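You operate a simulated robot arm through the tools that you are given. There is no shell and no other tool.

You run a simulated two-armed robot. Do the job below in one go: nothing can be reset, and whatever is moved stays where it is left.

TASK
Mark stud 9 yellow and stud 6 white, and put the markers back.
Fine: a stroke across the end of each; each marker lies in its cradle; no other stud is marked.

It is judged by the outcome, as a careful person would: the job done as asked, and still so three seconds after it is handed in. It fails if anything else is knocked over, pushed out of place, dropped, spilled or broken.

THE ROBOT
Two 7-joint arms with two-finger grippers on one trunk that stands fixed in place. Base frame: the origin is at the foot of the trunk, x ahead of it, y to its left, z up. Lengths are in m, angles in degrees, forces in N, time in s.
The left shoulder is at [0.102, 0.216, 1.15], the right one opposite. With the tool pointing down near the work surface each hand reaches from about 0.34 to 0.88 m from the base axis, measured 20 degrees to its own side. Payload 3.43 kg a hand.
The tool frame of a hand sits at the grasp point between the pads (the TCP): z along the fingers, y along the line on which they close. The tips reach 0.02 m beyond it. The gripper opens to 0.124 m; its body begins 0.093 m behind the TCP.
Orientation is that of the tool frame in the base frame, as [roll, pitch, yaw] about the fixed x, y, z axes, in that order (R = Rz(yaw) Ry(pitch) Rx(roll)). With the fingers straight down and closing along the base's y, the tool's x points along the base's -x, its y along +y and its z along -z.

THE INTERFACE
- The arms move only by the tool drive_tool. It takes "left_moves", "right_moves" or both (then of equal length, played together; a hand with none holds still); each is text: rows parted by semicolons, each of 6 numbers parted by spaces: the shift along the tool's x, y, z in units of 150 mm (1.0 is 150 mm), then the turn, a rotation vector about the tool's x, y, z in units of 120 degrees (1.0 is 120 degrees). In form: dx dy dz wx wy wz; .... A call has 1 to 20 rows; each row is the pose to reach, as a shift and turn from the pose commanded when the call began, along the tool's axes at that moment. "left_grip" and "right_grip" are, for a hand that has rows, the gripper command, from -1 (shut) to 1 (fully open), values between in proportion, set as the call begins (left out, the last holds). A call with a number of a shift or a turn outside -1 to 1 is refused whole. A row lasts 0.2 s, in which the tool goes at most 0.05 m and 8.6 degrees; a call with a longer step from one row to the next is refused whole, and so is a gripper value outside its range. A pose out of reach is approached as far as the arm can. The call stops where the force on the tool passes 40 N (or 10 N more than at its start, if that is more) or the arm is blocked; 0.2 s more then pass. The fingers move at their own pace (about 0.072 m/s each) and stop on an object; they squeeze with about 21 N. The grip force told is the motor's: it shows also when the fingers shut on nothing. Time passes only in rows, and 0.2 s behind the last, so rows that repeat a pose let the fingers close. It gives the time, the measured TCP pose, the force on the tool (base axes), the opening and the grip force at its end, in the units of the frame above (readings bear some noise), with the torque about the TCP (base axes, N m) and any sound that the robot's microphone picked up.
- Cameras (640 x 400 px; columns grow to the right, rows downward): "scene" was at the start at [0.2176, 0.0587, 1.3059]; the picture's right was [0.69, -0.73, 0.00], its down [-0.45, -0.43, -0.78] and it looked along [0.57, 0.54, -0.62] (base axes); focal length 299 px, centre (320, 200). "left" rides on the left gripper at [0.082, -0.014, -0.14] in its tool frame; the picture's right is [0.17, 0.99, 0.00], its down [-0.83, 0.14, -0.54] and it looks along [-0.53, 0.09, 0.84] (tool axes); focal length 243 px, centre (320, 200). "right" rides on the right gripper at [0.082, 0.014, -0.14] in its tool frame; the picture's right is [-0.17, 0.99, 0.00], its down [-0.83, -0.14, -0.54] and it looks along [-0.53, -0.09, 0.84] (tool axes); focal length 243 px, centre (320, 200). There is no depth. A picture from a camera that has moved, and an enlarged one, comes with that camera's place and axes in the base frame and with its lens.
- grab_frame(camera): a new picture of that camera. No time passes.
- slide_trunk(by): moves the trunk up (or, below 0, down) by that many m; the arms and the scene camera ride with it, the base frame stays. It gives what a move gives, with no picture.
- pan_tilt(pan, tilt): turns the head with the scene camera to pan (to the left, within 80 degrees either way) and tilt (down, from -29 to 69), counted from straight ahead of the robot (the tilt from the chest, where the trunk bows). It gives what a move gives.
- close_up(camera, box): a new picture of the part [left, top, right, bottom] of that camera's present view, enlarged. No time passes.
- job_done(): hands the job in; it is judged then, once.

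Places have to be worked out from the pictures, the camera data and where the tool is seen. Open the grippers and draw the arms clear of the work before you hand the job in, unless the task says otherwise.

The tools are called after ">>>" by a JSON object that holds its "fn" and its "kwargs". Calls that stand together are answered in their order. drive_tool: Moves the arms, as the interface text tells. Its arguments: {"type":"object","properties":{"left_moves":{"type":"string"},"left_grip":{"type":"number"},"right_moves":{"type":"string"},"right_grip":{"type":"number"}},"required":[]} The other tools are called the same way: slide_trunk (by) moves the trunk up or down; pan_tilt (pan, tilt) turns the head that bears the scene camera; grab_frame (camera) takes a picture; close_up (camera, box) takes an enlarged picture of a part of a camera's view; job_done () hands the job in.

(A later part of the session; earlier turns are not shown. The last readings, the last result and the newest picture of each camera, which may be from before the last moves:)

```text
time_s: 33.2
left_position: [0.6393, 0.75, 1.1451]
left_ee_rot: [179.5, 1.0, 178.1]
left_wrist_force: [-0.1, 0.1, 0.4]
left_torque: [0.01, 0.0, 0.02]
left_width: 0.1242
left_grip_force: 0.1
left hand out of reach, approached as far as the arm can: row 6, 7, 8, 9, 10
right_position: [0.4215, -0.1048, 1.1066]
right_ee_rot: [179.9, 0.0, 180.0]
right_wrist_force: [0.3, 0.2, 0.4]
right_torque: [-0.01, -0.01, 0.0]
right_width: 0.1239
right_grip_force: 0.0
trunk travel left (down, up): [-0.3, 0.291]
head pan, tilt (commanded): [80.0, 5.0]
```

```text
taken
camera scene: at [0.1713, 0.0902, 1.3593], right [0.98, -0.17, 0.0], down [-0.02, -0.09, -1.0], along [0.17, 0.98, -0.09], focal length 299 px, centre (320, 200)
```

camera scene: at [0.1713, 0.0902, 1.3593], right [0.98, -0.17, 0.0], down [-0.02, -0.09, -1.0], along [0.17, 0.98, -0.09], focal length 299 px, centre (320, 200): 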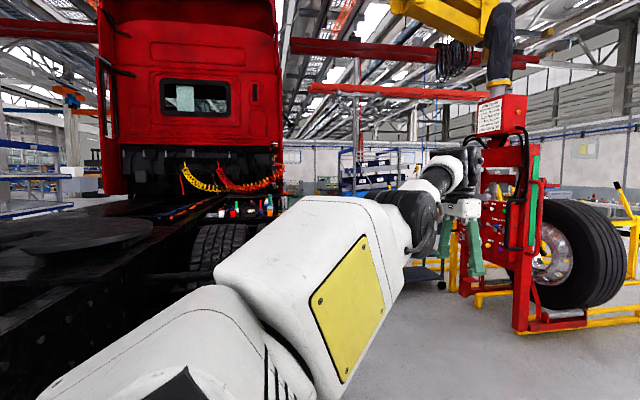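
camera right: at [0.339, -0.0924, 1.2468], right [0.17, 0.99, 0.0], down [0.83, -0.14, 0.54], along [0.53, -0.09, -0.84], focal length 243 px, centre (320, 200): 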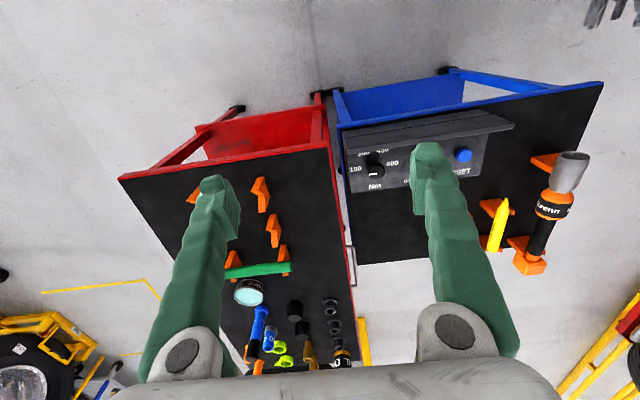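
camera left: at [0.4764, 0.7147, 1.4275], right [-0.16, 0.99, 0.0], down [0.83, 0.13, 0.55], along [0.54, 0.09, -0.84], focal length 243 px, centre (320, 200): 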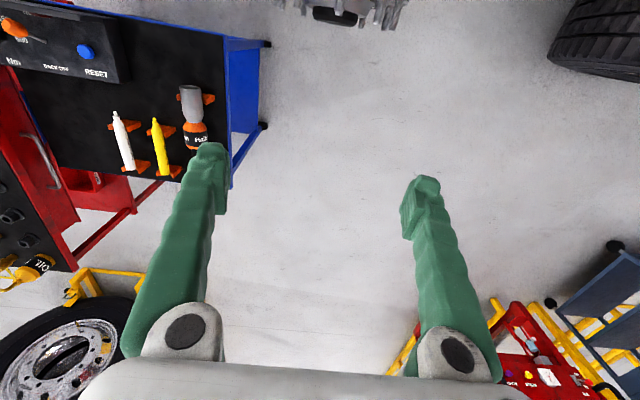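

Now the arm is fully extended with the elbow slightly below the line. I pull along −y (inward and rightward) in small steps and watch which way the elbow folds.

>>> {"fn": "drive_tool", "kwargs": {"left_moves": "0 -0.03 0 0 0 0; 0 -0.06 0 0 0 0; 0 -0.1 0 0 0 0; 0 -0.15 0 0 0 0; 0 -0.2 0 0 0 0; 0 -0.25 0 0 0 0; 0 -0.3 0 0 0 0; 0 -0.35 0 0 0 0; 0 -0.4 0 0 0 0; 0 -0.45 0 0 0 0; 0 -0.5 0 0 0 0; 0 -0.55 0 0 0 0"}}

>>> {"fn": "grab_frame", "kwargs": {"camera": "scene"}}

```text
time_s: 35.8
left_position: [0.6504, 0.6974, 1.1503]
left_ee_rot: [179.5, 0.8, 178.0]
left_wrist_force: [-0.3, -0.3, 0.2]
left_torque: [0.01, -0.03, 0.01]
left_width: 0.1239
left_grip_force: 0.0
left hand out of reach, approached as far as the arm can: row 8, 9, 10, 11, 12
right_position: [0.4205, -0.1057, 1.1064]
right_ee_rot: [179.9, 0.0, -180.0]
right_wrist_force: [-0.2, -0.3, 0.2]
right_torque: [0.04, 0.02, 0.04]
right_width: 0.1238
right_grip_force: 0.1
trunk travel left (down, up): [-0.3, 0.291]
head pan, tilt (commanded): [80.0, 5.0]
```

```text
taken
camera scene: at [0.1709, 0.0899, 1.3594], right [0.98, -0.17, 0.0], down [-0.01, -0.09, -1.0], along [0.17, 0.98, -0.09], focal length 299 px, centre (320, 200)
```

scene: 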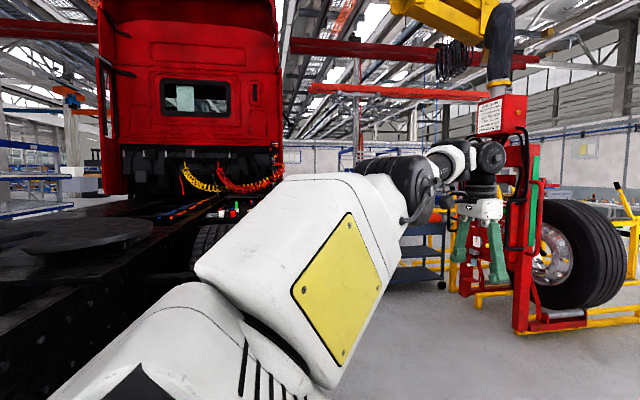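

It folds elbow-up again and stops. I'll use a hand rotation about the arm's long axis (fingers swinging to the right, wrist held in place) to roll the elbow toward the left side.

>>> {"fn": "drive_tool", "kwargs": {"left_moves": "-0.12 -0.12 -0.01 0.044 -0.044 0; -0.24 -0.24 -0.05 0.088 -0.088 0; -0.36 -0.36 -0.12 0.131 -0.131 0; -0.49 -0.49 -0.21 0.175 -0.175 0; -0.62 -0.62 -0.33 0.219 -0.219 0; -0.74 -0.74 -0.47 0.2625 -0.2625 0; -0.86 -0.86 -0.64 0.306 -0.306 0; -0.98 -0.98 -0.82 0.35 -0.35 0"}}

>>> {"fn": "grab_frame", "kwargs": {"camera": "scene"}}

```text
time_s: 37.6
left_position: [0.7897, 0.5418, 1.2734]
left_ee_rot: [-130.1, 38.7, -164.1]
left_wrist_force: [0.0, 1.3, -0.1]
left_torque: [-0.02, 0.01, -0.01]
left_width: 0.124
left_grip_force: 0.1
right_position: [0.4224, -0.105, 1.107]
right_ee_rot: [179.9, 0.1, 180.0]
right_wrist_force: [-0.8, 0.4, -1.2]
right_torque: [-0.01, 0.0, -0.01]
right_width: 0.1238
right_grip_force: 0.1
trunk travel left (down, up): [-0.3, 0.291]
head pan, tilt (commanded): [80.0, 5.0]
```

```text
taken
camera scene: at [0.1713, 0.09, 1.3593], right [0.98, -0.17, 0.0], down [-0.02, -0.09, -1.0], along [0.17, 0.98, -0.09], focal length 299 px, centre (320, 200)
```

scene: 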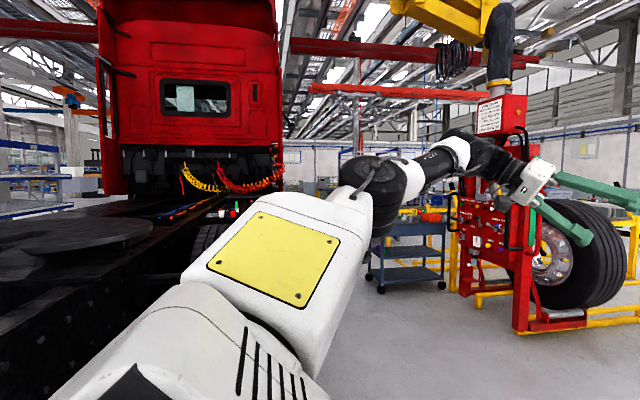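

The roll worked without limits: the upper arm has rotated. Now I pull the hand inward toward the shoulder in this orientation to fold the elbow.

>>> {"fn": "drive_tool", "kwargs": {"left_moves": "0.05 -0.055 0 0 0 0; 0.1 -0.11 0 0 0 0; 0.16 -0.17 0 0 0 0; 0.22 -0.235 0 0 0 0; 0.28 -0.3 0 0 0 0; 0.34 -0.365 0.01 0 0 0; 0.4 -0.43 0.01 0 0 0; 0.46 -0.495 0.015 0 0 0; 0.54 -0.58 0.016 0 0 0"}}

>>> {"fn": "grab_frame", "kwargs": {"camera": "scene"}}

```text
time_s: 39.6
left_position: [0.7049, 0.4581, 1.2755]
left_ee_rot: [-130.2, 38.7, -164.1]
left_wrist_force: [0.2, -0.3, 0.3]
left_torque: [-0.01, 0.0, 0.01]
left_width: 0.1241
left_grip_force: 0.1
right_position: [0.4207, -0.1063, 1.1069]
right_ee_rot: [179.9, 0.0, 179.9]
right_wrist_force: [-0.5, -0.4, 0.5]
right_torque: [0.02, -0.03, 0.01]
right_width: 0.1241
right_grip_force: 0.1
trunk travel left (down, up): [-0.3, 0.291]
head pan, tilt (commanded): [80.0, 5.0]
```

```text
taken
camera scene: at [0.1704, 0.0898, 1.3595], right [0.98, -0.17, 0.0], down [-0.01, -0.09, -1.0], along [0.17, 0.98, -0.09], focal length 299 px, centre (320, 200)
```

scene: 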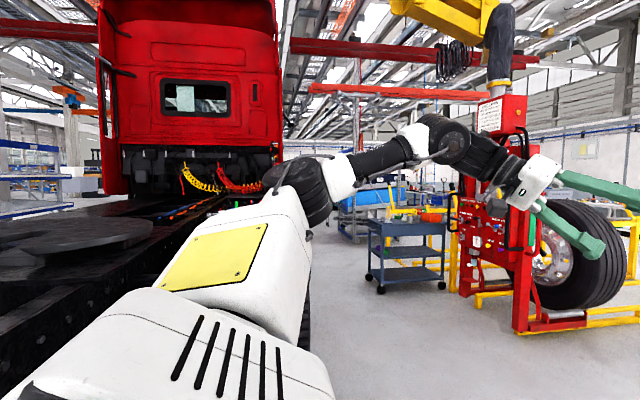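

The elbow folded out to the left, as it was at the start. Now I swing the fingers back to pointing down while keeping the wrist about in place.

>>> {"fn": "drive_tool", "kwargs": {"left_moves": "0.13 0.1 -0.02 -0.039 0.039 0; 0.25 0.2 -0.06 -0.078 0.078 0; 0.37 0.31 -0.12 -0.117 0.117 0; 0.49 0.42 -0.2 -0.156 0.156 0; 0.6 0.53 -0.29 -0.194 0.194 0; 0.71 0.63 -0.39 -0.233 0.233 0; 0.81 0.73 -0.5 -0.272 0.272 0; 0.9 0.82 -0.62 -0.311 0.311 0; 0.98 0.9 -0.75 -0.35 0.35 0"}}

>>> {"fn": "grab_frame", "kwargs": {"camera": "scene"}}

```text
time_s: 41.6
left_position: [0.5595, 0.5976, 1.1505]
left_ee_rot: [179.3, 1.3, 178.1]
left_wrist_force: [-0.1, -0.3, 1.0]
left_torque: [-0.01, 0.01, 0.0]
left_width: 0.1241
left_grip_force: 0.0
left hand out of reach, approached as far as the arm can: row 9
right_position: [0.4197, -0.1055, 1.1081]
right_ee_rot: [179.9, 0.0, -180.0]
right_wrist_force: [-0.4, 0.4, 1.0]
right_torque: [-0.02, 0.02, -0.02]
right_width: 0.124
right_grip_force: 0.1
trunk travel left (down, up): [-0.3, 0.291]
head pan, tilt (commanded): [80.0, 5.0]
```

```text
taken
camera scene: at [0.1703, 0.09, 1.3594], right [0.98, -0.17, 0.0], down [-0.01, -0.09, -1.0], along [0.17, 0.98, -0.09], focal length 299 px, centre (320, 200)
```

scene: 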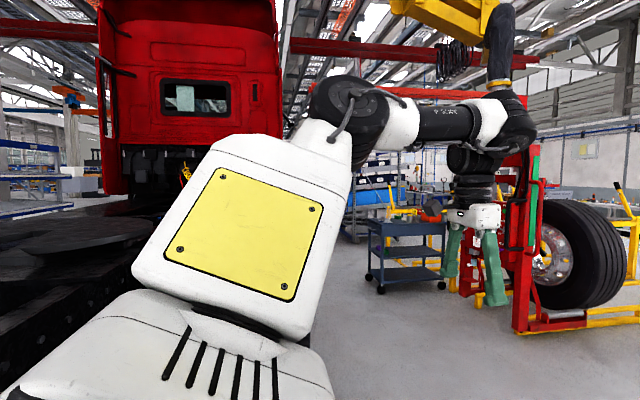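

Much better: the elbow is out left/up with a good bend. I head for the original start pose to see if the arm follows fully.

>>> {"fn": "drive_tool", "kwargs": {"left_moves": "0.08 -0.04 0.1 0 0 0; 0.16 -0.08 0.2 0 0 0; 0.24 -0.12 0.3 0 0 0; 0.32 -0.16 0.41 0 0 0; 0.4 -0.2 0.52 0 0 0; 0.48 -0.24 0.62 0 0 0; 0.56 -0.28 0.73 0 0 0; 0.63 -0.32 0.83 0 0 0"}}

>>> {"fn": "grab_frame", "kwargs": {"camera": "scene"}}

```text
time_s: 43.4
left_position: [0.4657, 0.5548, 1.0236]
left_ee_rot: [179.4, 1.0, 178.0]
left_wrist_force: [0.2, -0.6, -0.1]
left_torque: [-0.04, -0.01, 0.01]
left_width: 0.1239
left_grip_force: 0.0
right_position: [0.4212, -0.1056, 1.1075]
right_ee_rot: [179.9, -0.1, 180.0]
right_wrist_force: [1.0, -0.1, 0.0]
right_torque: [-0.02, 0.0, -0.02]
right_width: 0.1239
right_grip_force: 0.0
trunk travel left (down, up): [-0.3, 0.291]
head pan, tilt (commanded): [80.0, 5.0]
```

```text
taken
camera scene: at [0.171, 0.0902, 1.3593], right [0.98, -0.17, 0.0], down [-0.01, -0.09, -1.0], along [0.17, 0.98, -0.09], focal length 299 px, centre (320, 200)
```

scene: 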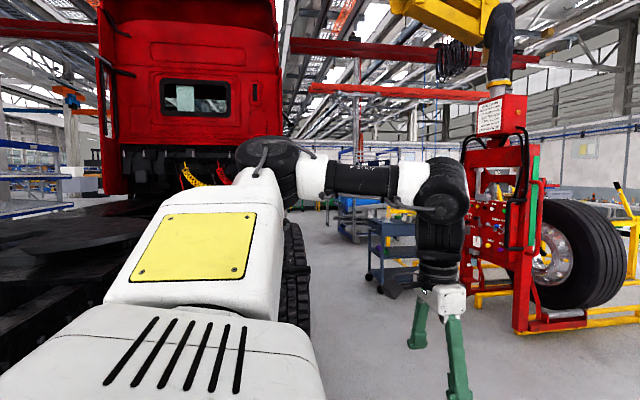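

Fully following again and back in the natural configuration; I'll keep within reach from now on. I move toward the markers, correcting the small tilt errors, then look with the hand camera.

>>> {"fn": "drive_tool", "kwargs": {"left_moves": "-0.2 -0.15 0 0.001 0.002 -0.004; -0.4 -0.3 0 0.002 0.004 -0.008; -0.6 -0.45 0 0.003 0.006 -0.012; -0.8 -0.6 0 0.004 0.0075 -0.015; -1 -0.75 0 0.0047 0.0085 -0.0167"}}

>>> {"fn": "pan_tilt", "kwargs": {"pan": 25, "tilt": 45}}

>>> {"fn": "grab_frame", "kwargs": {"camera": "scene"}}

>>> {"fn": "grab_frame", "kwargs": {"camera": "left"}}

```text
time_s: 44.6
left_position: [0.6151, 0.4391, 1.024]
left_ee_rot: [179.9, 0.0, -180.0]
left_wrist_force: [-0.6, 0.3, -0.5]
left_torque: [0.04, 0.01, 0.05]
left_width: 0.1238
left_grip_force: 0.0
right_position: [0.4215, -0.1054, 1.1068]
right_ee_rot: [179.7, 0.1, 180.0]
right_wrist_force: [-0.6, -0.4, -1.0]
right_torque: [0.0, 0.04, -0.05]
right_width: 0.1241
right_grip_force: 0.1
trunk travel left (down, up): [-0.3, 0.291]
head pan, tilt (commanded): [80.0, 5.0]
```

```text
time_s: 45.8
left_position: [0.6144, 0.4399, 1.0253]
left_ee_rot: [-180.0, -0.1, -179.9]
left_wrist_force: [-0.4, 0.3, 0.3]
left_torque: [0.0, 0.02, 0.0]
left_width: 0.1241
left_grip_force: 0.0
right_position: [0.4217, -0.1052, 1.1067]
right_ee_rot: [179.9, -0.1, 180.0]
right_wrist_force: [0.9, -0.9, 0.8]
right_torque: [-0.03, 0.05, 0.0]
right_width: 0.1241
right_grip_force: 0.1
trunk travel left (down, up): [-0.3, 0.291]
head pan, tilt (commanded): [25.0, 45.0]
```

```text
taken
camera scene: at [0.2288, 0.034, 1.2964], right [0.42, -0.91, 0.0], down [-0.64, -0.3, -0.71], along [0.64, 0.3, -0.71], focal length 299 px, centre (320, 200)
```

scene: 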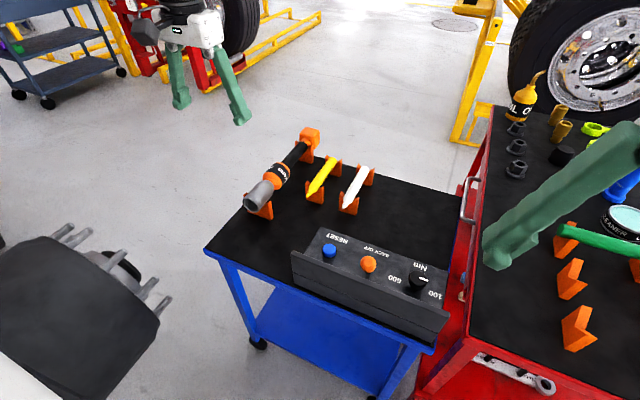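

```text
taken
camera left: at [0.533, 0.4267, 1.1644], right [-0.17, 0.99, 0.0], down [0.83, 0.14, 0.54], along [0.53, 0.09, -0.84], focal length 243 px, centre (320, 200)
```

left: 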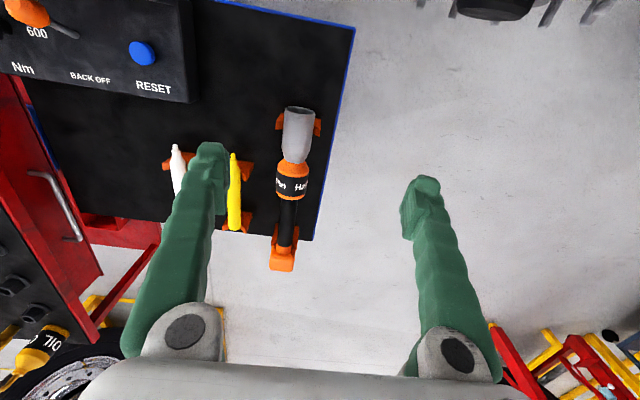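

I take detailed close-ups of the markers and cradles from both cameras.

>>> {"fn": "close_up", "kwargs": {"camera": "scene", "box": [290, 140, 390, 220]}}

>>> {"fn": "close_up", "kwargs": {"camera": "left", "box": [150, 120, 330, 280]}}

```text
5.00 times, centred on (340, 180) of scene
camera zoom: at [0.2288, 0.034, 1.2964], right [0.42, -0.91, 0.0], down [-0.64, -0.3, -0.71], along [0.64, 0.3, -0.71], focal length 1494 px, centre (220, 300)
```

zoom: 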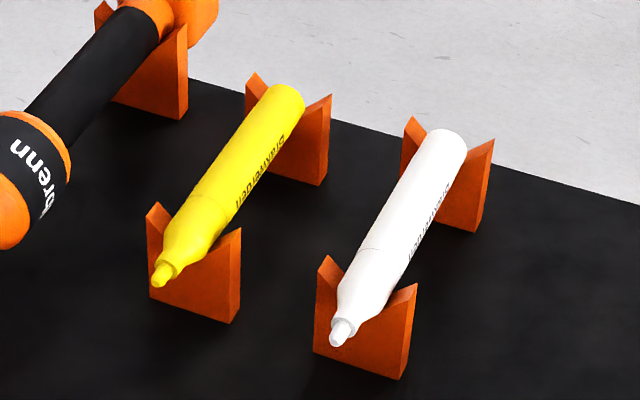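

```text
2.50 times, centred on (240, 200) of left
camera zoom: at [0.533, 0.4267, 1.1644], right [-0.17, 0.99, 0.0], down [0.83, 0.14, 0.54], along [0.53, 0.09, -0.84], focal length 606 px, centre (520, 200)
```

zoom: 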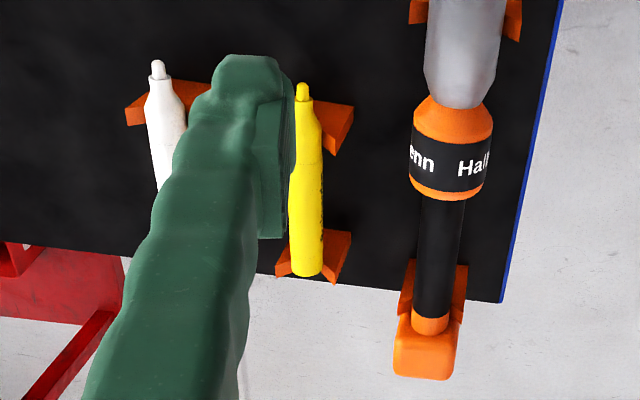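

Both views agree: yellow tip ≈ (0.723, 0.299, 0.7525), white tip ≈ (0.724, 0.1995, 0.753), both lying level along x with cradle plates near x≈0.77 and 0.89. I narrow the left gripper to about 0.068 m and move above the yellow marker, x≈0.815.

>>> {"fn": "drive_tool", "kwargs": {"left_moves": "-0.19 -0.13 0.03 0 0 0; -0.38 -0.26 0.06 0 0 0; -0.57 -0.4 0.1 0 0 0; -0.76 -0.53 0.14 0 0 0; -0.93 -0.66 0.17 0 0 0", "left_grip": 0.1}}

>>> {"fn": "grab_frame", "kwargs": {"camera": "left"}}

```text
time_s: 47.0
left_position: [0.6677, 0.38, 0.9801]
left_ee_rot: [-179.9, 0.2, -179.9]
left_wrist_force: [0.2, 0.2, 0.1]
left_torque: [0.0, -0.04, 0.0]
left_width: 0.0681
left_grip_force: 0.0
left hand out of reach, approached as far as the arm can: row 2, 3, 4, 5
right_position: [0.42, -0.1055, 1.1063]
right_ee_rot: [179.8, 0.0, 179.9]
right_wrist_force: [-0.2, 0.5, -0.1]
right_torque: [0.02, 0.0, 0.0]
right_width: 0.1242
right_grip_force: 0.1
trunk travel left (down, up): [-0.3, 0.291]
head pan, tilt (commanded): [25.0, 45.0]
```

```text
taken
camera left: at [0.5857, 0.3671, 1.1189], right [-0.17, 0.99, 0.0], down [0.83, 0.14, 0.54], along [0.54, 0.09, -0.84], focal length 243 px, centre (320, 200)
```

left: 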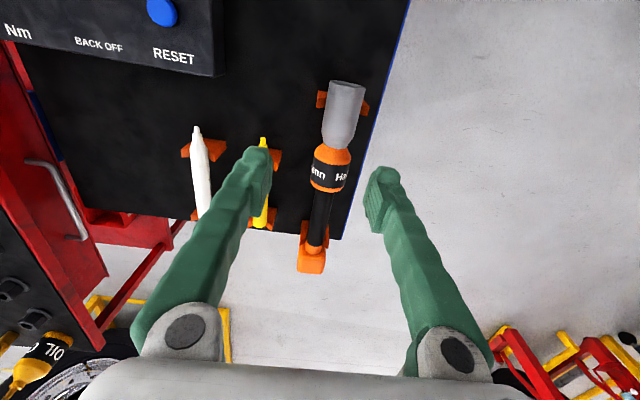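

It is already flagged out of reach at only 0.6 m from the shoulder, so some joint is still at a stop. I look at the arm's shape again before doing more.

>>> {"fn": "pan_tilt", "kwargs": {"pan": 70, "tilt": 10}}

>>> {"fn": "grab_frame", "kwargs": {"camera": "scene"}}

```text
time_s: 48.1
left_position: [0.6684, 0.3804, 0.9794]
left_ee_rot: [-179.9, 0.2, -179.8]
left_wrist_force: [-0.6, -0.6, -0.1]
left_torque: [-0.03, 0.0, 0.03]
left_width: 0.0679
left_grip_force: 0.1
right_position: [0.4206, -0.1061, 1.1066]
right_ee_rot: [179.9, 0.0, 180.0]
right_wrist_force: [-0.3, 0.3, 0.2]
right_torque: [-0.02, 0.01, 0.01]
right_width: 0.1238
right_grip_force: 0.0
trunk travel left (down, up): [-0.3, 0.291]
head pan, tilt (commanded): [70.0, 10.0]
```

```text
taken
camera scene: at [0.187, 0.0868, 1.3512], right [0.94, -0.34, 0.0], down [-0.06, -0.16, -0.98], along [0.34, 0.93, -0.17], focal length 299 px, centre (320, 200)
```

scene: 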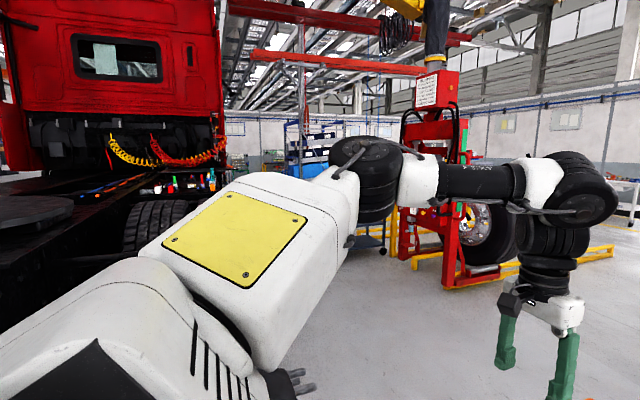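

The arm's shape is in fact the starting one, so the limit is likely due to height: with fingers down this high the arm cannot reach out. I go lower (z≈0.89, still above the wrench) and then outward.

>>> {"fn": "drive_tool", "kwargs": {"left_moves": "0 0 0.12 0 0 0; 0 0 0.24 0 0 0; 0 0 0.36 0 0 0; 0 0 0.48 0 0 0; 0 0 0.6 0 0 0"}}

>>> {"fn": "drive_tool", "kwargs": {"left_moves": "-0.1 -0.1 0 0 0 0; -0.2 -0.2 0 0 0 0; -0.3 -0.3 0 0 0 0; -0.4 -0.4 0 0 0 0; -0.5 -0.5 0 0 0 0"}}

```text
time_s: 49.4
left_position: [0.6704, 0.3804, 0.8905]
left_ee_rot: [180.0, 0.0, -179.9]
left_wrist_force: [-0.3, -0.9, 0.6]
left_torque: [-0.04, 0.01, -0.01]
left_width: 0.0684
left_grip_force: 0.0
right_position: [0.4212, -0.1059, 1.1077]
right_ee_rot: [179.9, 0.1, -180.0]
right_wrist_force: [0.6, -0.1, -0.4]
right_torque: [0.01, -0.01, -0.02]
right_width: 0.1236
right_grip_force: 0.1
trunk travel left (down, up): [-0.3, 0.291]
head pan, tilt (commanded): [70.0, 10.0]
```

```text
time_s: 50.5
left_position: [0.6833, 0.3536, 0.8852]
left_ee_rot: [-179.9, 0.3, -179.9]
left_wrist_force: [0.1, 0.0, -0.1]
left_torque: [0.0, 0.01, -0.02]
left_width: 0.0683
left_grip_force: 0.1
left hand out of reach, approached as far as the arm can: row 2, 3, 4, 5
right_position: [0.4204, -0.1058, 1.1075]
right_ee_rot: [179.9, 0.1, -179.9]
right_wrist_force: [-0.1, -0.1, -0.2]
right_torque: [-0.01, -0.01, 0.0]
right_width: 0.1237
right_grip_force: 0.1
trunk travel left (down, up): [-0.3, 0.291]
head pan, tilt (commanded): [70.0, 10.0]
```

The stop behaves like the last wrist joint (turning further that way was limited before too), so I'll use the opposite hand yaw: turn +90° twice about the tool axis here, well above the wrench.

>>> {"fn": "drive_tool", "kwargs": {"left_moves": "0 0 -0.03 0 0 0.068; 0 0 -0.06 0 0 0.136; 0 0 -0.09 0 0 0.204; 0 0 -0.12 0 0 0.272; 0 0 -0.15 0 0 0.34; 0 0 -0.18 0 0 0.408; 0 0 -0.21 0 0 0.476; 0 0 -0.24 0 0 0.544; 0 0 -0.27 0 0 0.612; 0 0 -0.3 0 0 0.68; 0 0 -0.3 0 0 0.75"}}

>>> {"fn": "drive_tool", "kwargs": {"left_moves": "0 0 0 0 0 0.068; 0 0 0 0 0 0.136; 0 0 0 0 0 0.204; 0 0 0 0 0 0.272; 0 0 0 0 0 0.34; 0 0 0 0 0 0.408; 0 0 0 0 0 0.476; 0 0 0 0 0 0.544; 0 0 0 0 0 0.612; 0 0 0 0 0 0.68; 0 0 0 0 0 0.749"}}

>>> {"fn": "grab_frame", "kwargs": {"camera": "scene"}}

```text
time_s: 53.0
left_position: [0.6771, 0.3573, 0.9291]
left_ee_rot: [179.7, 0.2, 90.0]
left_wrist_force: [-1.1, -0.3, -0.3]
left_torque: [0.03, 0.0, -0.03]
left_width: 0.0684
left_grip_force: 0.0
left hand out of reach, approached as far as the arm can: row 6, 7, 8, 9, 10, 11
right_position: [0.421, -0.1059, 1.106]
right_ee_rot: [179.8, 0.0, -180.0]
right_wrist_force: [0.0, -0.9, 0.2]
right_torque: [-0.01, 0.02, -0.02]
right_width: 0.124
right_grip_force: 0.1
trunk travel left (down, up): [-0.3, 0.291]
head pan, tilt (commanded): [70.0, 10.0]
```

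```text
time_s: 55.4
left_position: [0.6764, 0.357, 0.9271]
left_ee_rot: [-180.0, -0.1, 0.0]
left_wrist_force: [-0.5, 0.2, -0.3]
left_torque: [0.02, 0.01, -0.02]
left_width: 0.0681
left_grip_force: 0.1
right_position: [0.42, -0.1055, 1.1074]
right_ee_rot: [179.9, 0.0, 180.0]
right_wrist_force: [-0.6, 0.5, 0.0]
right_torque: [0.02, -0.05, -0.01]
right_width: 0.1244
right_grip_force: 0.1
trunk travel left (down, up): [-0.3, 0.291]
head pan, tilt (commanded): [70.0, 10.0]
```

```text
taken
camera scene: at [0.187, 0.0869, 1.3513], right [0.94, -0.34, 0.0], down [-0.06, -0.16, -0.98], along [0.34, 0.93, -0.17], focal length 299 px, centre (320, 200)
```

scene: 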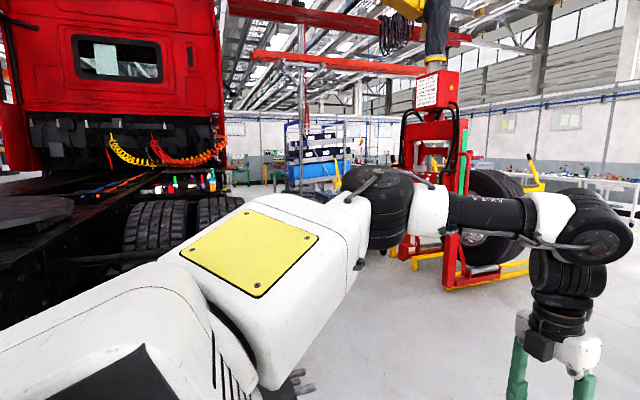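

With yaw 0 the same limit shows when rising, so it depends on height and distance, not on the last joint. I test moving purely rightward (−y) and a bit down from here.

>>> {"fn": "drive_tool", "kwargs": {"left_moves": "0 0.1 0.05 0 0 0; 0 0.2 0.1 0 0 0; 0 0.3 0.15 0 0 0; 0 0.4 0.2 0 0 0; 0 0.5 0.25 0 0 0; 0 0.6 0.3 0 0 0"}}

>>> {"fn": "grab_frame", "kwargs": {"camera": "scene"}}

```text
time_s: 56.8
left_position: [0.6506, 0.3069, 0.8862]
left_ee_rot: [180.0, 0.0, 0.3]
left_wrist_force: [0.6, 0.4, -0.1]
left_torque: [0.02, -0.01, 0.01]
left_width: 0.0683
left_grip_force: 0.0
left hand out of reach, approached as far as the arm can: row 1, 2, 3, 4, 5, 6
right_position: [0.4223, -0.1056, 1.107]
right_ee_rot: [179.9, 0.0, 179.9]
right_wrist_force: [0.8, -0.1, -0.1]
right_torque: [-0.05, -0.02, -0.02]
right_width: 0.1239
right_grip_force: 0.0
trunk travel left (down, up): [-0.3, 0.291]
head pan, tilt (commanded): [70.0, 10.0]
```

```text
taken
camera scene: at [0.1871, 0.0868, 1.3513], right [0.94, -0.34, 0.0], down [-0.06, -0.16, -0.98], along [0.34, 0.93, -0.17], focal length 299 px, centre (320, 200)
```

scene: 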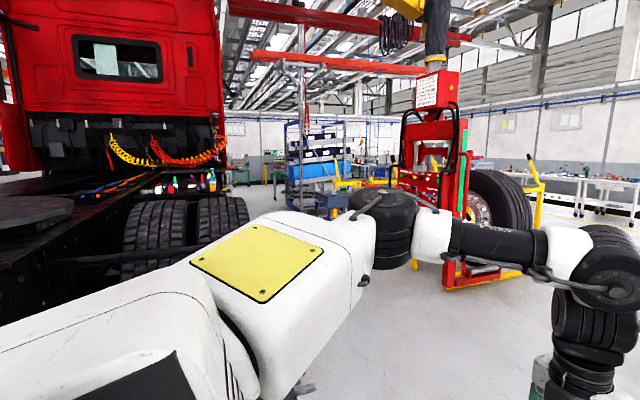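

I believe a shoulder joint is at its stop because the elbow rides above shoulder height. I go back to free space near (0.52, 0.60), then lower the hand there so the elbow drops.

>>> {"fn": "drive_tool", "kwargs": {"left_moves": "-0.14 -0.16 -0.02 0 0 0; -0.28 -0.33 -0.03 0 0 0; -0.42 -0.5 -0.04 0 0 0; -0.56 -0.67 -0.05 0 0 0; -0.7 -0.84 -0.05 0 0 0; -0.85 -1 -0.05 0 0 0"}}

>>> {"fn": "drive_tool", "kwargs": {"left_moves": "0 -0.25 0 0 0 0; 0 -0.5 0 0 0 0; 0 -0.75 0 0 0 0; 0 -1 0 0 0 0"}}

>>> {"fn": "grab_frame", "kwargs": {"camera": "scene"}}

```text
time_s: 58.1
left_position: [0.5239, 0.4604, 0.8932]
left_ee_rot: [180.0, -0.1, 0.1]
left_wrist_force: [0.1, 0.9, 0.3]
left_torque: [-0.05, -0.01, 0.0]
left_width: 0.0683
left_grip_force: 0.1
right_position: [0.418, -0.1056, 1.1078]
right_ee_rot: [179.9, 0.1, -179.9]
right_wrist_force: [-0.7, 0.1, 0.5]
right_torque: [-0.04, -0.01, 0.0]
right_width: 0.124
right_grip_force: 0.0
trunk travel left (down, up): [-0.3, 0.291]
head pan, tilt (commanded): [70.0, 10.0]
```

```text
time_s: 59.1
left_position: [0.5215, 0.6069, 0.8932]
left_ee_rot: [-180.0, 0.0, 0.1]
left_wrist_force: [-0.8, 0.4, 0.3]
left_torque: [-0.06, -0.01, 0.02]
left_width: 0.0682
left_grip_force: 0.2
right_position: [0.4202, -0.1066, 1.1069]
right_ee_rot: [179.9, 0.1, 180.0]
right_wrist_force: [-0.5, -0.6, -0.5]
right_torque: [-0.01, 0.0, 0.0]
right_width: 0.124
right_grip_force: 0.1
trunk travel left (down, up): [-0.3, 0.291]
head pan, tilt (commanded): [70.0, 10.0]
```

```text
taken
camera scene: at [0.1869, 0.0875, 1.3512], right [0.94, -0.34, 0.0], down [-0.06, -0.16, -0.98], along [0.34, 0.93, -0.17], focal length 299 px, centre (320, 200)
```

scene: 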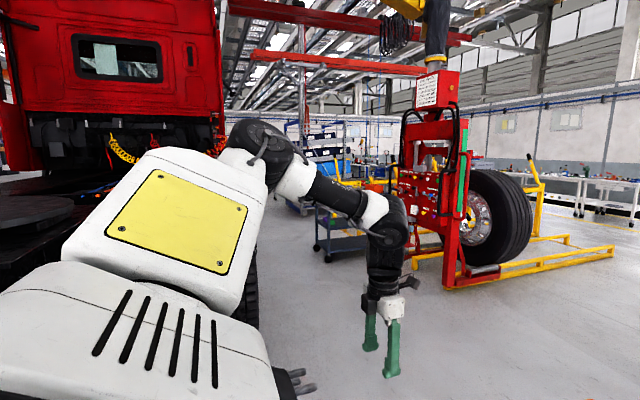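

I found the pattern: the elbow is stuck on the "raised" branch of the shoulder. I'll raise the trunk (so the hand sits lower relative to the shoulder) and then lower the hand close in, letting the elbow drop past shoulder height.

>>> {"fn": "slide_trunk", "kwargs": {"by": 0.28}}

>>> {"fn": "drive_tool", "kwargs": {"left_moves": "-0.2 0 0.05 0 0 0; -0.4 0 0.1 0 0 0; -0.6 0 0.15 0 0 0; -0.75 0 0.2 0 0 0; -0.85 0 0.25 0 0 0"}}

>>> {"fn": "drive_tool", "kwargs": {"left_moves": "0 0 0.15 0 0 0; 0 0 0.3 0 0 0; 0 0 0.45 0 0 0; 0 0 0.6 0 0 0; 0 0 0.75 0 0 0; 0 0 0.9 0 0 0; 0 0 1 0 0 0"}}

>>> {"fn": "grab_frame", "kwargs": {"camera": "scene"}}

```text
time_s: 62.0
left_position: [0.5233, 0.6073, 1.1708]
left_ee_rot: [179.9, 0.3, 0.2]
left_wrist_force: [-0.4, -0.2, -0.1]
left_torque: [-0.02, 0.0, -0.04]
left_width: 0.0682
left_grip_force: 0.0
right_position: [0.3342, -0.1061, 1.5272]
right_ee_rot: [179.7, 22.9, 179.8]
right_wrist_force: [0.2, -0.1, 0.5]
right_torque: [0.0, 0.02, -0.01]
right_width: 0.1242
right_grip_force: 0.1
trunk travel left (down, up): [-0.58, 0.011]
head pan, tilt (commanded): [70.0, 10.0]
```

```text
time_s: 63.2
left_position: [0.3949, 0.6069, 1.1362]
left_ee_rot: [179.9, 0.0, 0.2]
left_wrist_force: [-0.7, -0.2, 0.9]
left_torque: [-0.01, -0.02, 0.01]
left_width: 0.0681
left_grip_force: 0.1
right_position: [0.3335, -0.105, 1.5288]
right_ee_rot: [179.7, 23.1, 179.9]
right_wrist_force: [0.4, -1.1, -0.4]
right_torque: [-0.02, -0.05, -0.02]
right_width: 0.124
right_grip_force: 0.0
trunk travel left (down, up): [-0.58, 0.011]
head pan, tilt (commanded): [70.0, 10.0]
```

```text
time_s: 64.8
left_position: [0.3956, 0.6056, 0.9845]
left_ee_rot: [-180.0, 0.0, 0.2]
left_wrist_force: [-0.1, -0.2, -0.3]
left_torque: [0.01, 0.01, -0.01]
left_width: 0.0679
left_grip_force: 0.1
right_position: [0.334, -0.1052, 1.528]
right_ee_rot: [179.8, 23.0, 179.8]
right_wrist_force: [0.5, 0.6, 0.5]
right_torque: [0.01, 0.02, 0.02]
right_width: 0.1239
right_grip_force: 0.0
trunk travel left (down, up): [-0.58, 0.011]
head pan, tilt (commanded): [70.0, 10.0]
```

```text
taken
camera scene: at [0.0515, 0.0872, 1.6518], right [0.94, -0.34, 0.0], down [-0.06, -0.16, -0.98], along [0.34, 0.93, -0.17], focal length 299 px, centre (320, 200)
```

scene: 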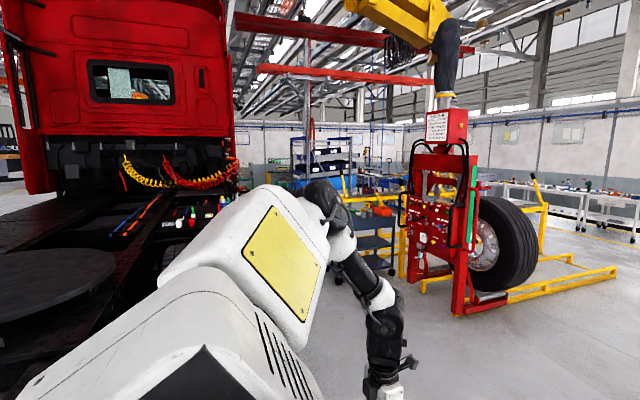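

Raising also straightened the torso. I keep lowering the left hand (staying above the hub) and watch the elbow.

>>> {"fn": "drive_tool", "kwargs": {"left_moves": "0.1 0 0.15 0 0 0; 0.2 0 0.3 0 0 0; 0.3 0 0.45 0 0 0; 0.4 0 0.6 0 0 0; 0.5 0 0.75 0 0 0; 0.6 0 0.9 0 0 0"}}

>>> {"fn": "grab_frame", "kwargs": {"camera": "scene"}}

```text
time_s: 66.2
left_position: [0.4505, 0.6104, 0.9151]
left_ee_rot: [180.0, 0.0, 0.1]
left_wrist_force: [0.2, 0.1, 0.4]
left_torque: [0.01, -0.03, 0.02]
left_width: 0.0682
left_grip_force: 0.0
left hand out of reach, approached as far as the arm can: row 4, 5, 6
right_position: [0.3339, -0.1051, 1.5283]
right_ee_rot: [179.7, 23.1, 179.8]
right_wrist_force: [-0.3, 0.2, -0.1]
right_torque: [0.02, -0.01, 0.0]
right_width: 0.1241
right_grip_force: 0.1
trunk travel left (down, up): [-0.58, 0.011]
head pan, tilt (commanded): [70.0, 10.0]
```

```text
taken
camera scene: at [0.0509, 0.0873, 1.6518], right [0.94, -0.34, 0.0], down [-0.06, -0.16, -0.98], along [0.34, 0.93, -0.17], focal length 299 px, centre (320, 200)
```

scene: 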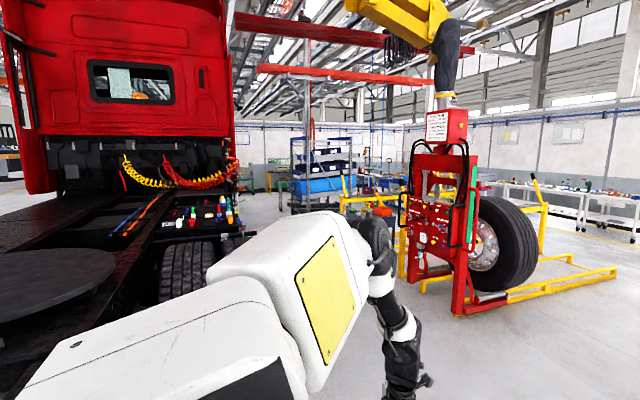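

I judge the start pose has the upper arm abducted high; lowering the hand straight down from that start place should bring the elbow down cleanly. I retrace my steps: back up, then trunk down to its original height.

>>> {"fn": "drive_tool", "kwargs": {"left_moves": "-0.1 0 -0.12 0 0 0; -0.2 0 -0.25 0 0 0; -0.3 0 -0.38 0 0 0; -0.37 0 -0.47 0 0 0; -0.37 0 -0.6 0 0 0; -0.37 0 -0.75 0 0 0; -0.37 0 -0.9 0 0 0; -0.37 0 -1 0 0 0"}}

>>> {"fn": "drive_tool", "kwargs": {"left_moves": "0 0 -0.15 0 0 0; 0 0 -0.3 0 0 0; 0 0 -0.48 0 0 0; 0.2 0 -0.53 0 0 0; 0.4 0 -0.58 0 0 0; 0.6 0 -0.63 0 0 0; 0.75 0 -0.68 0 0 0; 0.85 0 -0.71 0 0 0"}}

>>> {"fn": "slide_trunk", "kwargs": {"by": -0.28}}

>>> {"fn": "grab_frame", "kwargs": {"camera": "scene"}}

```text
time_s: 68.0
left_position: [0.3941, 0.6089, 1.0668]
left_ee_rot: [179.9, 0.0, 0.2]
left_wrist_force: [0.3, -0.6, -0.6]
left_torque: [0.02, -0.04, -0.02]
left_width: 0.0683
left_grip_force: 0.0
right_position: [0.332, -0.1051, 1.5284]
right_ee_rot: [179.7, 23.0, 179.8]
right_wrist_force: [-0.5, -1.1, -0.2]
right_torque: [0.01, 0.0, 0.02]
right_width: 0.124
right_grip_force: 0.0
trunk travel left (down, up): [-0.58, 0.011]
head pan, tilt (commanded): [70.0, 10.0]
```

```text
time_s: 69.8
left_position: [0.524, 0.6082, 1.1732]
left_ee_rot: [-180.0, 0.0, 0.2]
left_wrist_force: [0.2, -0.2, 0.1]
left_torque: [0.0, 0.0, 0.0]
left_width: 0.0683
left_grip_force: 0.1
right_position: [0.334, -0.1066, 1.528]
right_ee_rot: [179.8, 23.0, 179.8]
right_wrist_force: [0.2, 0.5, 0.1]
right_torque: [-0.03, 0.02, -0.03]
right_width: 0.1239
right_grip_force: 0.1
trunk travel left (down, up): [-0.58, 0.011]
head pan, tilt (commanded): [70.0, 10.0]
```

```text
time_s: 72.6
left_position: [0.5228, 0.608, 0.8929]
left_ee_rot: [-179.9, 0.0, 0.3]
left_wrist_force: [-0.7, -0.5, 0.1]
left_torque: [0.0, -0.02, -0.01]
left_width: 0.0682
left_grip_force: 0.0
right_position: [0.4244, -0.1053, 1.099]
right_ee_rot: [179.8, -1.8, 179.8]
right_wrist_force: [0.3, 0.3, 0.0]
right_torque: [-0.03, 0.0, -0.01]
right_width: 0.1238
right_grip_force: 0.1
trunk travel left (down, up): [-0.3, 0.291]
head pan, tilt (commanded): [70.0, 10.0]
```

```text
taken
camera scene: at [0.1868, 0.0868, 1.3513], right [0.94, -0.34, 0.0], down [-0.06, -0.16, -0.98], along [0.34, 0.93, -0.17], focal length 299 px, centre (320, 200)
```

scene: 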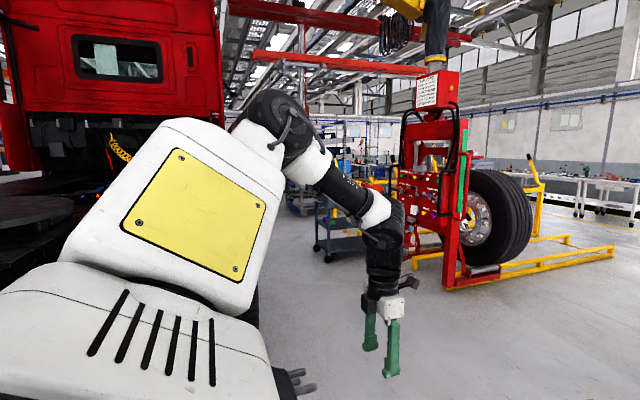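

The elbow has drifted a little higher still. I return to the start place first, then see where it settles.

>>> {"fn": "drive_tool", "kwargs": {"left_moves": "-0.06 0.06 -0.14 0 0 0; -0.12 0.12 -0.28 0 0 0; -0.18 0.18 -0.42 0 0 0; -0.24 0.24 -0.55 0 0 0; -0.3 0.3 -0.68 0 0 0; -0.35 0.35 -0.79 0 0 0; -0.39 0.39 -0.89 0 0 0"}}

>>> {"fn": "pan_tilt", "kwargs": {"pan": 80, "tilt": 5}}

>>> {"fn": "grab_frame", "kwargs": {"camera": "scene"}}

```text
time_s: 74.2
left_position: [0.4624, 0.5497, 1.026]
left_ee_rot: [180.0, 0.0, 0.2]
left_wrist_force: [-0.4, 0.6, 0.5]
left_torque: [0.0, 0.04, 0.01]
left_width: 0.068
left_grip_force: 0.0
right_position: [0.4249, -0.1057, 1.1029]
right_ee_rot: [179.8, -1.8, 179.7]
right_wrist_force: [-0.6, 0.6, -1.3]
right_torque: [0.01, 0.02, 0.0]
right_width: 0.1239
right_grip_force: 0.1
trunk travel left (down, up): [-0.3, 0.291]
head pan, tilt (commanded): [70.0, 10.0]
```

```text
time_s: 74.9
left_position: [0.4638, 0.5503, 1.0254]
left_ee_rot: [-179.9, 0.0, 0.2]
left_wrist_force: [-0.7, -1.0, 0.0]
left_torque: [-0.04, -0.03, 0.02]
left_width: 0.068
left_grip_force: 0.0
right_position: [0.425, -0.1047, 1.1008]
right_ee_rot: [179.9, -1.9, 179.8]
right_wrist_force: [0.3, 0.6, -0.6]
right_torque: [0.01, 0.02, -0.01]
right_width: 0.1243
right_grip_force: 0.1
trunk travel left (down, up): [-0.3, 0.291]
head pan, tilt (commanded): [80.0, 5.0]
```

```text
taken
camera scene: at [0.1714, 0.09, 1.3593], right [0.98, -0.17, 0.0], down [-0.02, -0.09, -1.0], along [0.17, 0.98, -0.09], focal length 299 px, centre (320, 200)
```

scene: 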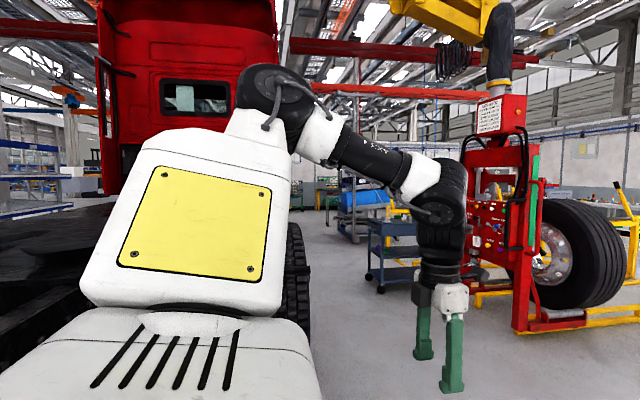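

The elbow rides too high now. I'll try turning the hand further in the same sense (yaw 0 → −90 → −180); if the last joint meets its stop, the forearm should be driven outward and the elbow to the left.

>>> {"fn": "drive_tool", "kwargs": {"left_moves": "0 0 0 0 0 0.068; 0 0 0 0 0 0.136; 0 0 0 0 0 0.204; 0 0 0 0 0 0.272; 0 0 0 0 0 0.34; 0 0 0 0 0 0.408; 0 0 0 0 0 0.476; 0 0 0 0 0 0.544; 0 0 0 0 0 0.612; 0 0 0 0 0 0.68; 0 0 0 0 0 0.75"}}

>>> {"fn": "grab_frame", "kwargs": {"camera": "scene"}}

```text
time_s: 77.3
left_position: [0.4654, 0.5496, 1.0265]
left_ee_rot: [-179.9, 0.0, -89.9]
left_wrist_force: [0.4, 0.3, -0.1]
left_torque: [0.0, 0.01, -0.01]
left_width: 0.0684
left_grip_force: 0.0
right_position: [0.4256, -0.1052, 1.1007]
right_ee_rot: [179.9, -1.9, 179.8]
right_wrist_force: [-0.5, 0.7, 0.2]
right_torque: [-0.03, 0.0, 0.0]
right_width: 0.1239
right_grip_force: 0.0
trunk travel left (down, up): [-0.3, 0.291]
head pan, tilt (commanded): [80.0, 5.0]
```

```text
taken
camera scene: at [0.1711, 0.0899, 1.3593], right [0.98, -0.17, 0.0], down [-0.02, -0.09, -1.0], along [0.17, 0.98, -0.09], focal length 299 px, centre (320, 200)
```

scene: 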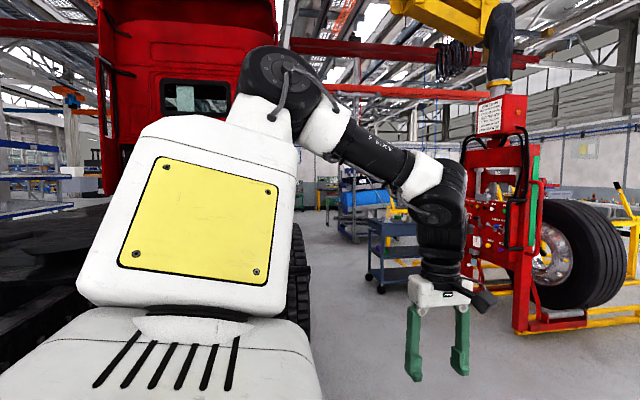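

Turning clockwise raised the elbow slightly, because the forearm slopes — so turning the hand the other way while its fingers are tilted forward should lower the elbow strongly. I tilt the fingers forward 40° first.

>>> {"fn": "drive_tool", "kwargs": {"left_moves": "0 -0.15 -0.03 0.0556 0 0; 0 -0.31 -0.07 0.111 0 0; 0 -0.47 -0.14 0.1667 0 0; 0 -0.63 -0.24 0.222 0 0; 0 -0.78 -0.35 0.278 0 0; 0 -0.93 -0.47 0.333 0 0"}}

>>> {"fn": "drive_tool", "kwargs": {"left_moves": "0 0 0 0 0 -0.068; 0 0 0 0 0 -0.136; 0 0 0 0 0 -0.204; 0 0 0 0 0 -0.272; 0 0 0 0 0 -0.34; 0 0 0 0 0 -0.408; 0 0 0 0 0 -0.476; 0 0 0 0 0 -0.544; 0 0 0 0 0 -0.612; 0 0 0 0 0 -0.68; 0 0 0 0 0 -0.748; 0 0 0 0 0 -0.816; 0 0 0 0 0 -0.884; 0 0 0 0 0 -0.952; 0 0 0 0 0 -1"}}

>>> {"fn": "grab_frame", "kwargs": {"camera": "scene"}}

```text
time_s: 78.7
left_position: [0.6036, 0.5512, 1.0976]
left_ee_rot: [-139.9, -0.1, -89.7]
left_wrist_force: [0.0, 0.3, -0.5]
left_torque: [-0.02, 0.01, 0.0]
left_width: 0.068
left_grip_force: 0.0
right_position: [0.4242, -0.1049, 1.1009]
right_ee_rot: [179.9, -1.8, 179.8]
right_wrist_force: [0.6, 0.0, -0.2]
right_torque: [0.03, 0.02, -0.01]
right_width: 0.1241
right_grip_force: 0.1
trunk travel left (down, up): [-0.3, 0.291]
head pan, tilt (commanded): [80.0, 5.0]
```

```text
time_s: 81.9
left_position: [0.6042, 0.551, 1.0967]
left_ee_rot: [157.2, -33.6, 37.3]
left_wrist_force: [-0.1, 0.6, 0.4]
left_torque: [-0.01, -0.02, 0.01]
left_width: 0.0681
left_grip_force: 0.1
right_position: [0.4248, -0.1046, 1.1007]
right_ee_rot: [179.7, -1.9, 179.8]
right_wrist_force: [-0.1, -0.8, -0.6]
right_torque: [0.04, 0.05, -0.01]
right_width: 0.1241
right_grip_force: 0.2
trunk travel left (down, up): [-0.3, 0.291]
head pan, tilt (commanded): [80.0, 5.0]
```

```text
taken
camera scene: at [0.1712, 0.09, 1.3593], right [0.98, -0.17, 0.0], down [-0.02, -0.09, -1.0], along [0.17, 0.98, -0.09], focal length 299 px, centre (320, 200)
```

scene: 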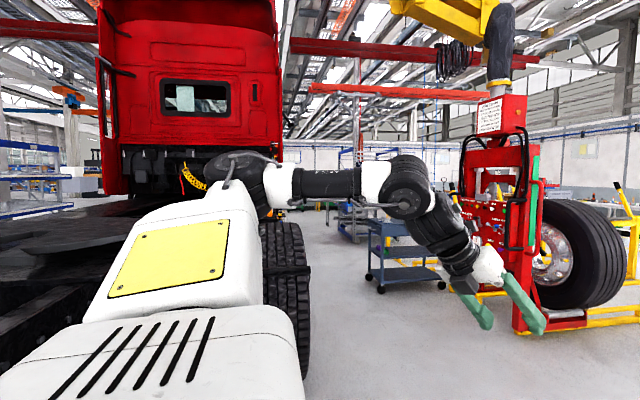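

It works: the elbow came down and left. I keep turning the same way with the fingers tilted.

>>> {"fn": "drive_tool", "kwargs": {"left_moves": "0 0 0 0 0 -0.068; 0 0 0 0 0 -0.136; 0 0 0 0 0 -0.204; 0 0 0 0 0 -0.272; 0 0 0 0 0 -0.34; 0 0 0 0 0 -0.408; 0 0 0 0 0 -0.476; 0 0 0 0 0 -0.544; 0 0 0 0 0 -0.612; 0 0 0 0 0 -0.68; 0 0 0 0 0 -0.748; 0 0 0 0 0 -0.816; 0 0 0 0 0 -0.884; 0 0 0 0 0 -0.952; 0 0 0 0 0 -1"}}

>>> {"fn": "grab_frame", "kwargs": {"camera": "scene"}}

```text
time_s: 85.1
left_position: [0.604, 0.5502, 1.0967]
left_ee_rot: [157.3, 33.8, 143.3]
left_wrist_force: [0.8, 0.2, 0.4]
left_torque: [0.03, 0.0, 0.03]
left_width: 0.0683
left_grip_force: 0.0
right_position: [0.4253, -0.1051, 1.1018]
right_ee_rot: [179.8, -1.9, 179.9]
right_wrist_force: [0.2, 0.3, -0.8]
right_torque: [0.01, 0.0, -0.01]
right_width: 0.1239
right_grip_force: 0.0
trunk travel left (down, up): [-0.3, 0.291]
head pan, tilt (commanded): [80.0, 5.0]
```

```text
taken
camera scene: at [0.1712, 0.09, 1.3593], right [0.98, -0.17, 0.0], down [-0.02, -0.09, -1.0], along [0.17, 0.98, -0.09], focal length 299 px, centre (320, 200)
```

scene: 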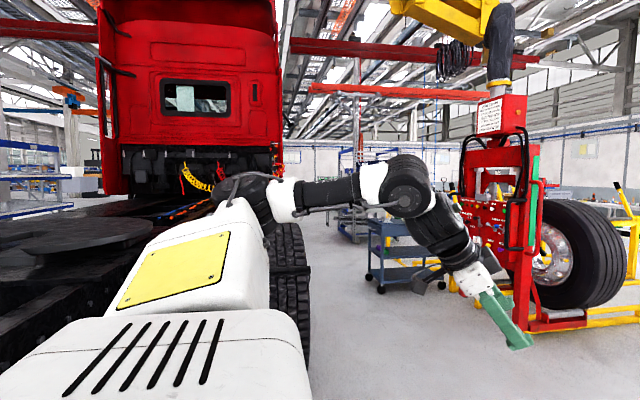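

The elbow is lower still, forearm now about level. I turn a bit further.

>>> {"fn": "drive_tool", "kwargs": {"left_moves": "0 0 0 0 0 -0.068; 0 0 0 0 0 -0.136; 0 0 0 0 0 -0.204; 0 0 0 0 0 -0.272; 0 0 0 0 0 -0.34; 0 0 0 0 0 -0.408; 0 0 0 0 0 -0.476; 0 0 0 0 0 -0.5"}}

>>> {"fn": "grab_frame", "kwargs": {"camera": "scene"}}

```text
time_s: 86.9
left_position: [0.6049, 0.5485, 1.0982]
left_ee_rot: [-157.2, 33.7, -142.7]
left_wrist_force: [-0.2, 0.6, -0.2]
left_torque: [0.0, 0.0, 0.01]
left_width: 0.0683
left_grip_force: 0.0
right_position: [0.4256, -0.1052, 1.1016]
right_ee_rot: [179.8, -1.8, 179.9]
right_wrist_force: [0.6, 0.7, -0.3]
right_torque: [0.02, -0.03, 0.02]
right_width: 0.124
right_grip_force: 0.0
trunk travel left (down, up): [-0.3, 0.291]
head pan, tilt (commanded): [80.0, 5.0]
```

```text
taken
camera scene: at [0.1711, 0.09, 1.3593], right [0.98, -0.17, 0.0], down [-0.02, -0.09, -1.0], along [0.17, 0.98, -0.09], focal length 299 px, centre (320, 200)
```

scene: 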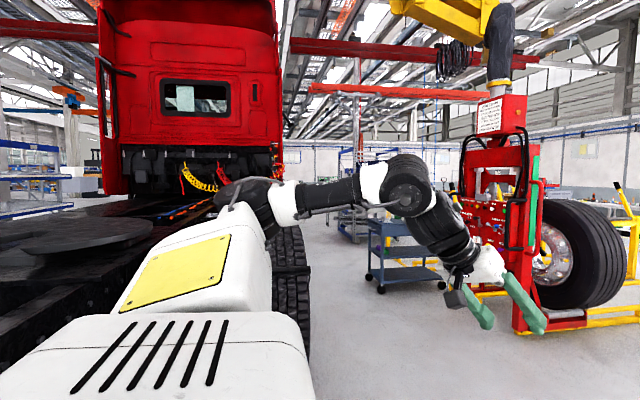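

The wrist still turns freely. I tilt the fingers back to vertical at the start place, keeping the lowered elbow.

>>> {"fn": "drive_tool", "kwargs": {"left_moves": "0.16 0.09 -0.02 -0.028 0.048 0; 0.31 0.18 -0.05 -0.056 0.096 0; 0.46 0.27 -0.09 -0.084 0.144 0; 0.61 0.36 -0.13 -0.112 0.192 0; 0.75 0.44 -0.18 -0.14 0.24 0; 0.885 0.517 -0.231 -0.168 0.288 0"}}

>>> {"fn": "grab_frame", "kwargs": {"camera": "scene"}}

```text
time_s: 88.3
left_position: [0.4633, 0.5502, 1.0245]
left_ee_rot: [179.8, 0.0, -149.9]
left_wrist_force: [0.4, -0.4, 0.4]
left_torque: [0.03, -0.01, -0.01]
left_width: 0.0679
left_grip_force: 0.1
right_position: [0.4245, -0.105, 1.1002]
right_ee_rot: [179.7, -1.9, 179.8]
right_wrist_force: [-0.1, 0.6, 0.6]
right_torque: [0.0, 0.02, 0.02]
right_width: 0.1241
right_grip_force: 0.0
trunk travel left (down, up): [-0.3, 0.291]
head pan, tilt (commanded): [80.0, 5.0]
```

```text
taken
camera scene: at [0.1715, 0.0897, 1.3593], right [0.98, -0.17, 0.0], down [-0.02, -0.09, -1.0], along [0.17, 0.98, -0.09], focal length 299 px, centre (320, 200)
```

scene: 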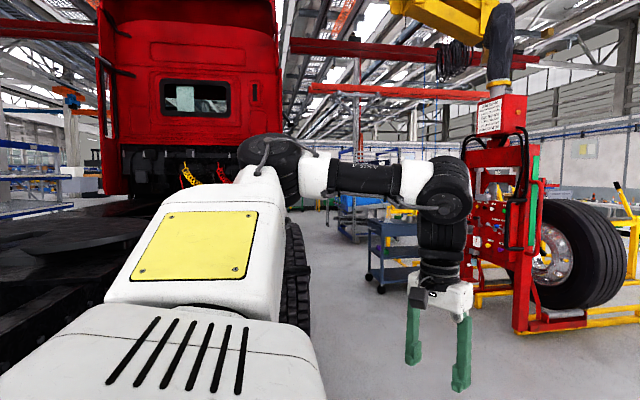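

Back at the start place with the elbow level and out left. Now I lower the hand straight down here and see if the elbow follows.

>>> {"fn": "drive_tool", "kwargs": {"left_moves": "0 0 0.15 0 0 0.04; 0 0 0.3 0 0 0.08; 0 0 0.45 0 0 0.12; 0 0 0.6 0 0 0.16; 0 0 0.75 0 0 0.2; 0 0 0.9 0 0 0.25; 0 0 1 0 0 0.25"}}

>>> {"fn": "drive_tool", "kwargs": {"left_moves": "0 0 0.15 0 0 0; 0 0 0.3 0 0 0; 0 0 0.45 0 0 0; 0 0 0.6 0 0 0; 0 0 0.75 0 0 0; 0 0 0.9 0 0 0"}}

>>> {"fn": "grab_frame", "kwargs": {"camera": "scene"}}

```text
time_s: 89.9
left_position: [0.463, 0.5506, 0.8732]
left_ee_rot: [179.8, -0.3, -179.8]
left_wrist_force: [-0.8, 0.2, -0.4]
left_torque: [0.01, 0.0, 0.01]
left_width: 0.0684
left_grip_force: 0.1
right_position: [0.4247, -0.1057, 1.1011]
right_ee_rot: [179.8, -1.9, 179.7]
right_wrist_force: [0.5, -0.6, 0.5]
right_torque: [0.0, 0.01, -0.01]
right_width: 0.1241
right_grip_force: 0.0
trunk travel left (down, up): [-0.3, 0.291]
head pan, tilt (commanded): [80.0, 5.0]
```

```text
time_s: 91.3
left_position: [0.4652, 0.5506, 0.739]
left_ee_rot: [179.7, 0.0, -179.8]
left_wrist_force: [-0.2, -0.2, -0.8]
left_torque: [0.0, -0.01, -0.01]
left_width: 0.0683
left_grip_force: 0.0
right_position: [0.4252, -0.1052, 1.1004]
right_ee_rot: [179.8, -1.9, 179.8]
right_wrist_force: [0.0, 0.5, 0.6]
right_torque: [-0.02, 0.01, 0.01]
right_width: 0.124
right_grip_force: 0.1
trunk travel left (down, up): [-0.3, 0.291]
head pan, tilt (commanded): [80.0, 5.0]
```

```text
taken
camera scene: at [0.1716, 0.0903, 1.3592], right [0.98, -0.17, 0.0], down [-0.02, -0.09, -1.0], along [0.17, 0.98, -0.09], focal length 299 px, centre (320, 200)
```

scene: 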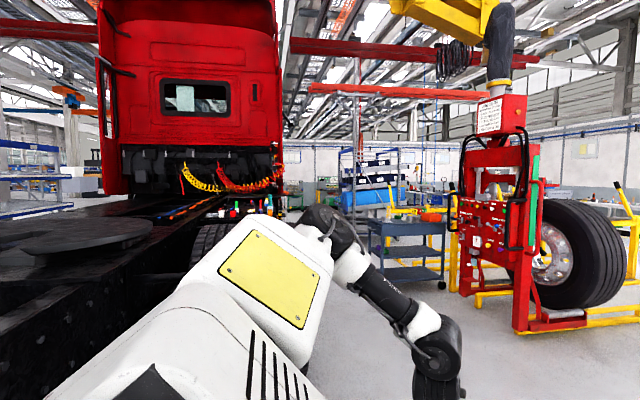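

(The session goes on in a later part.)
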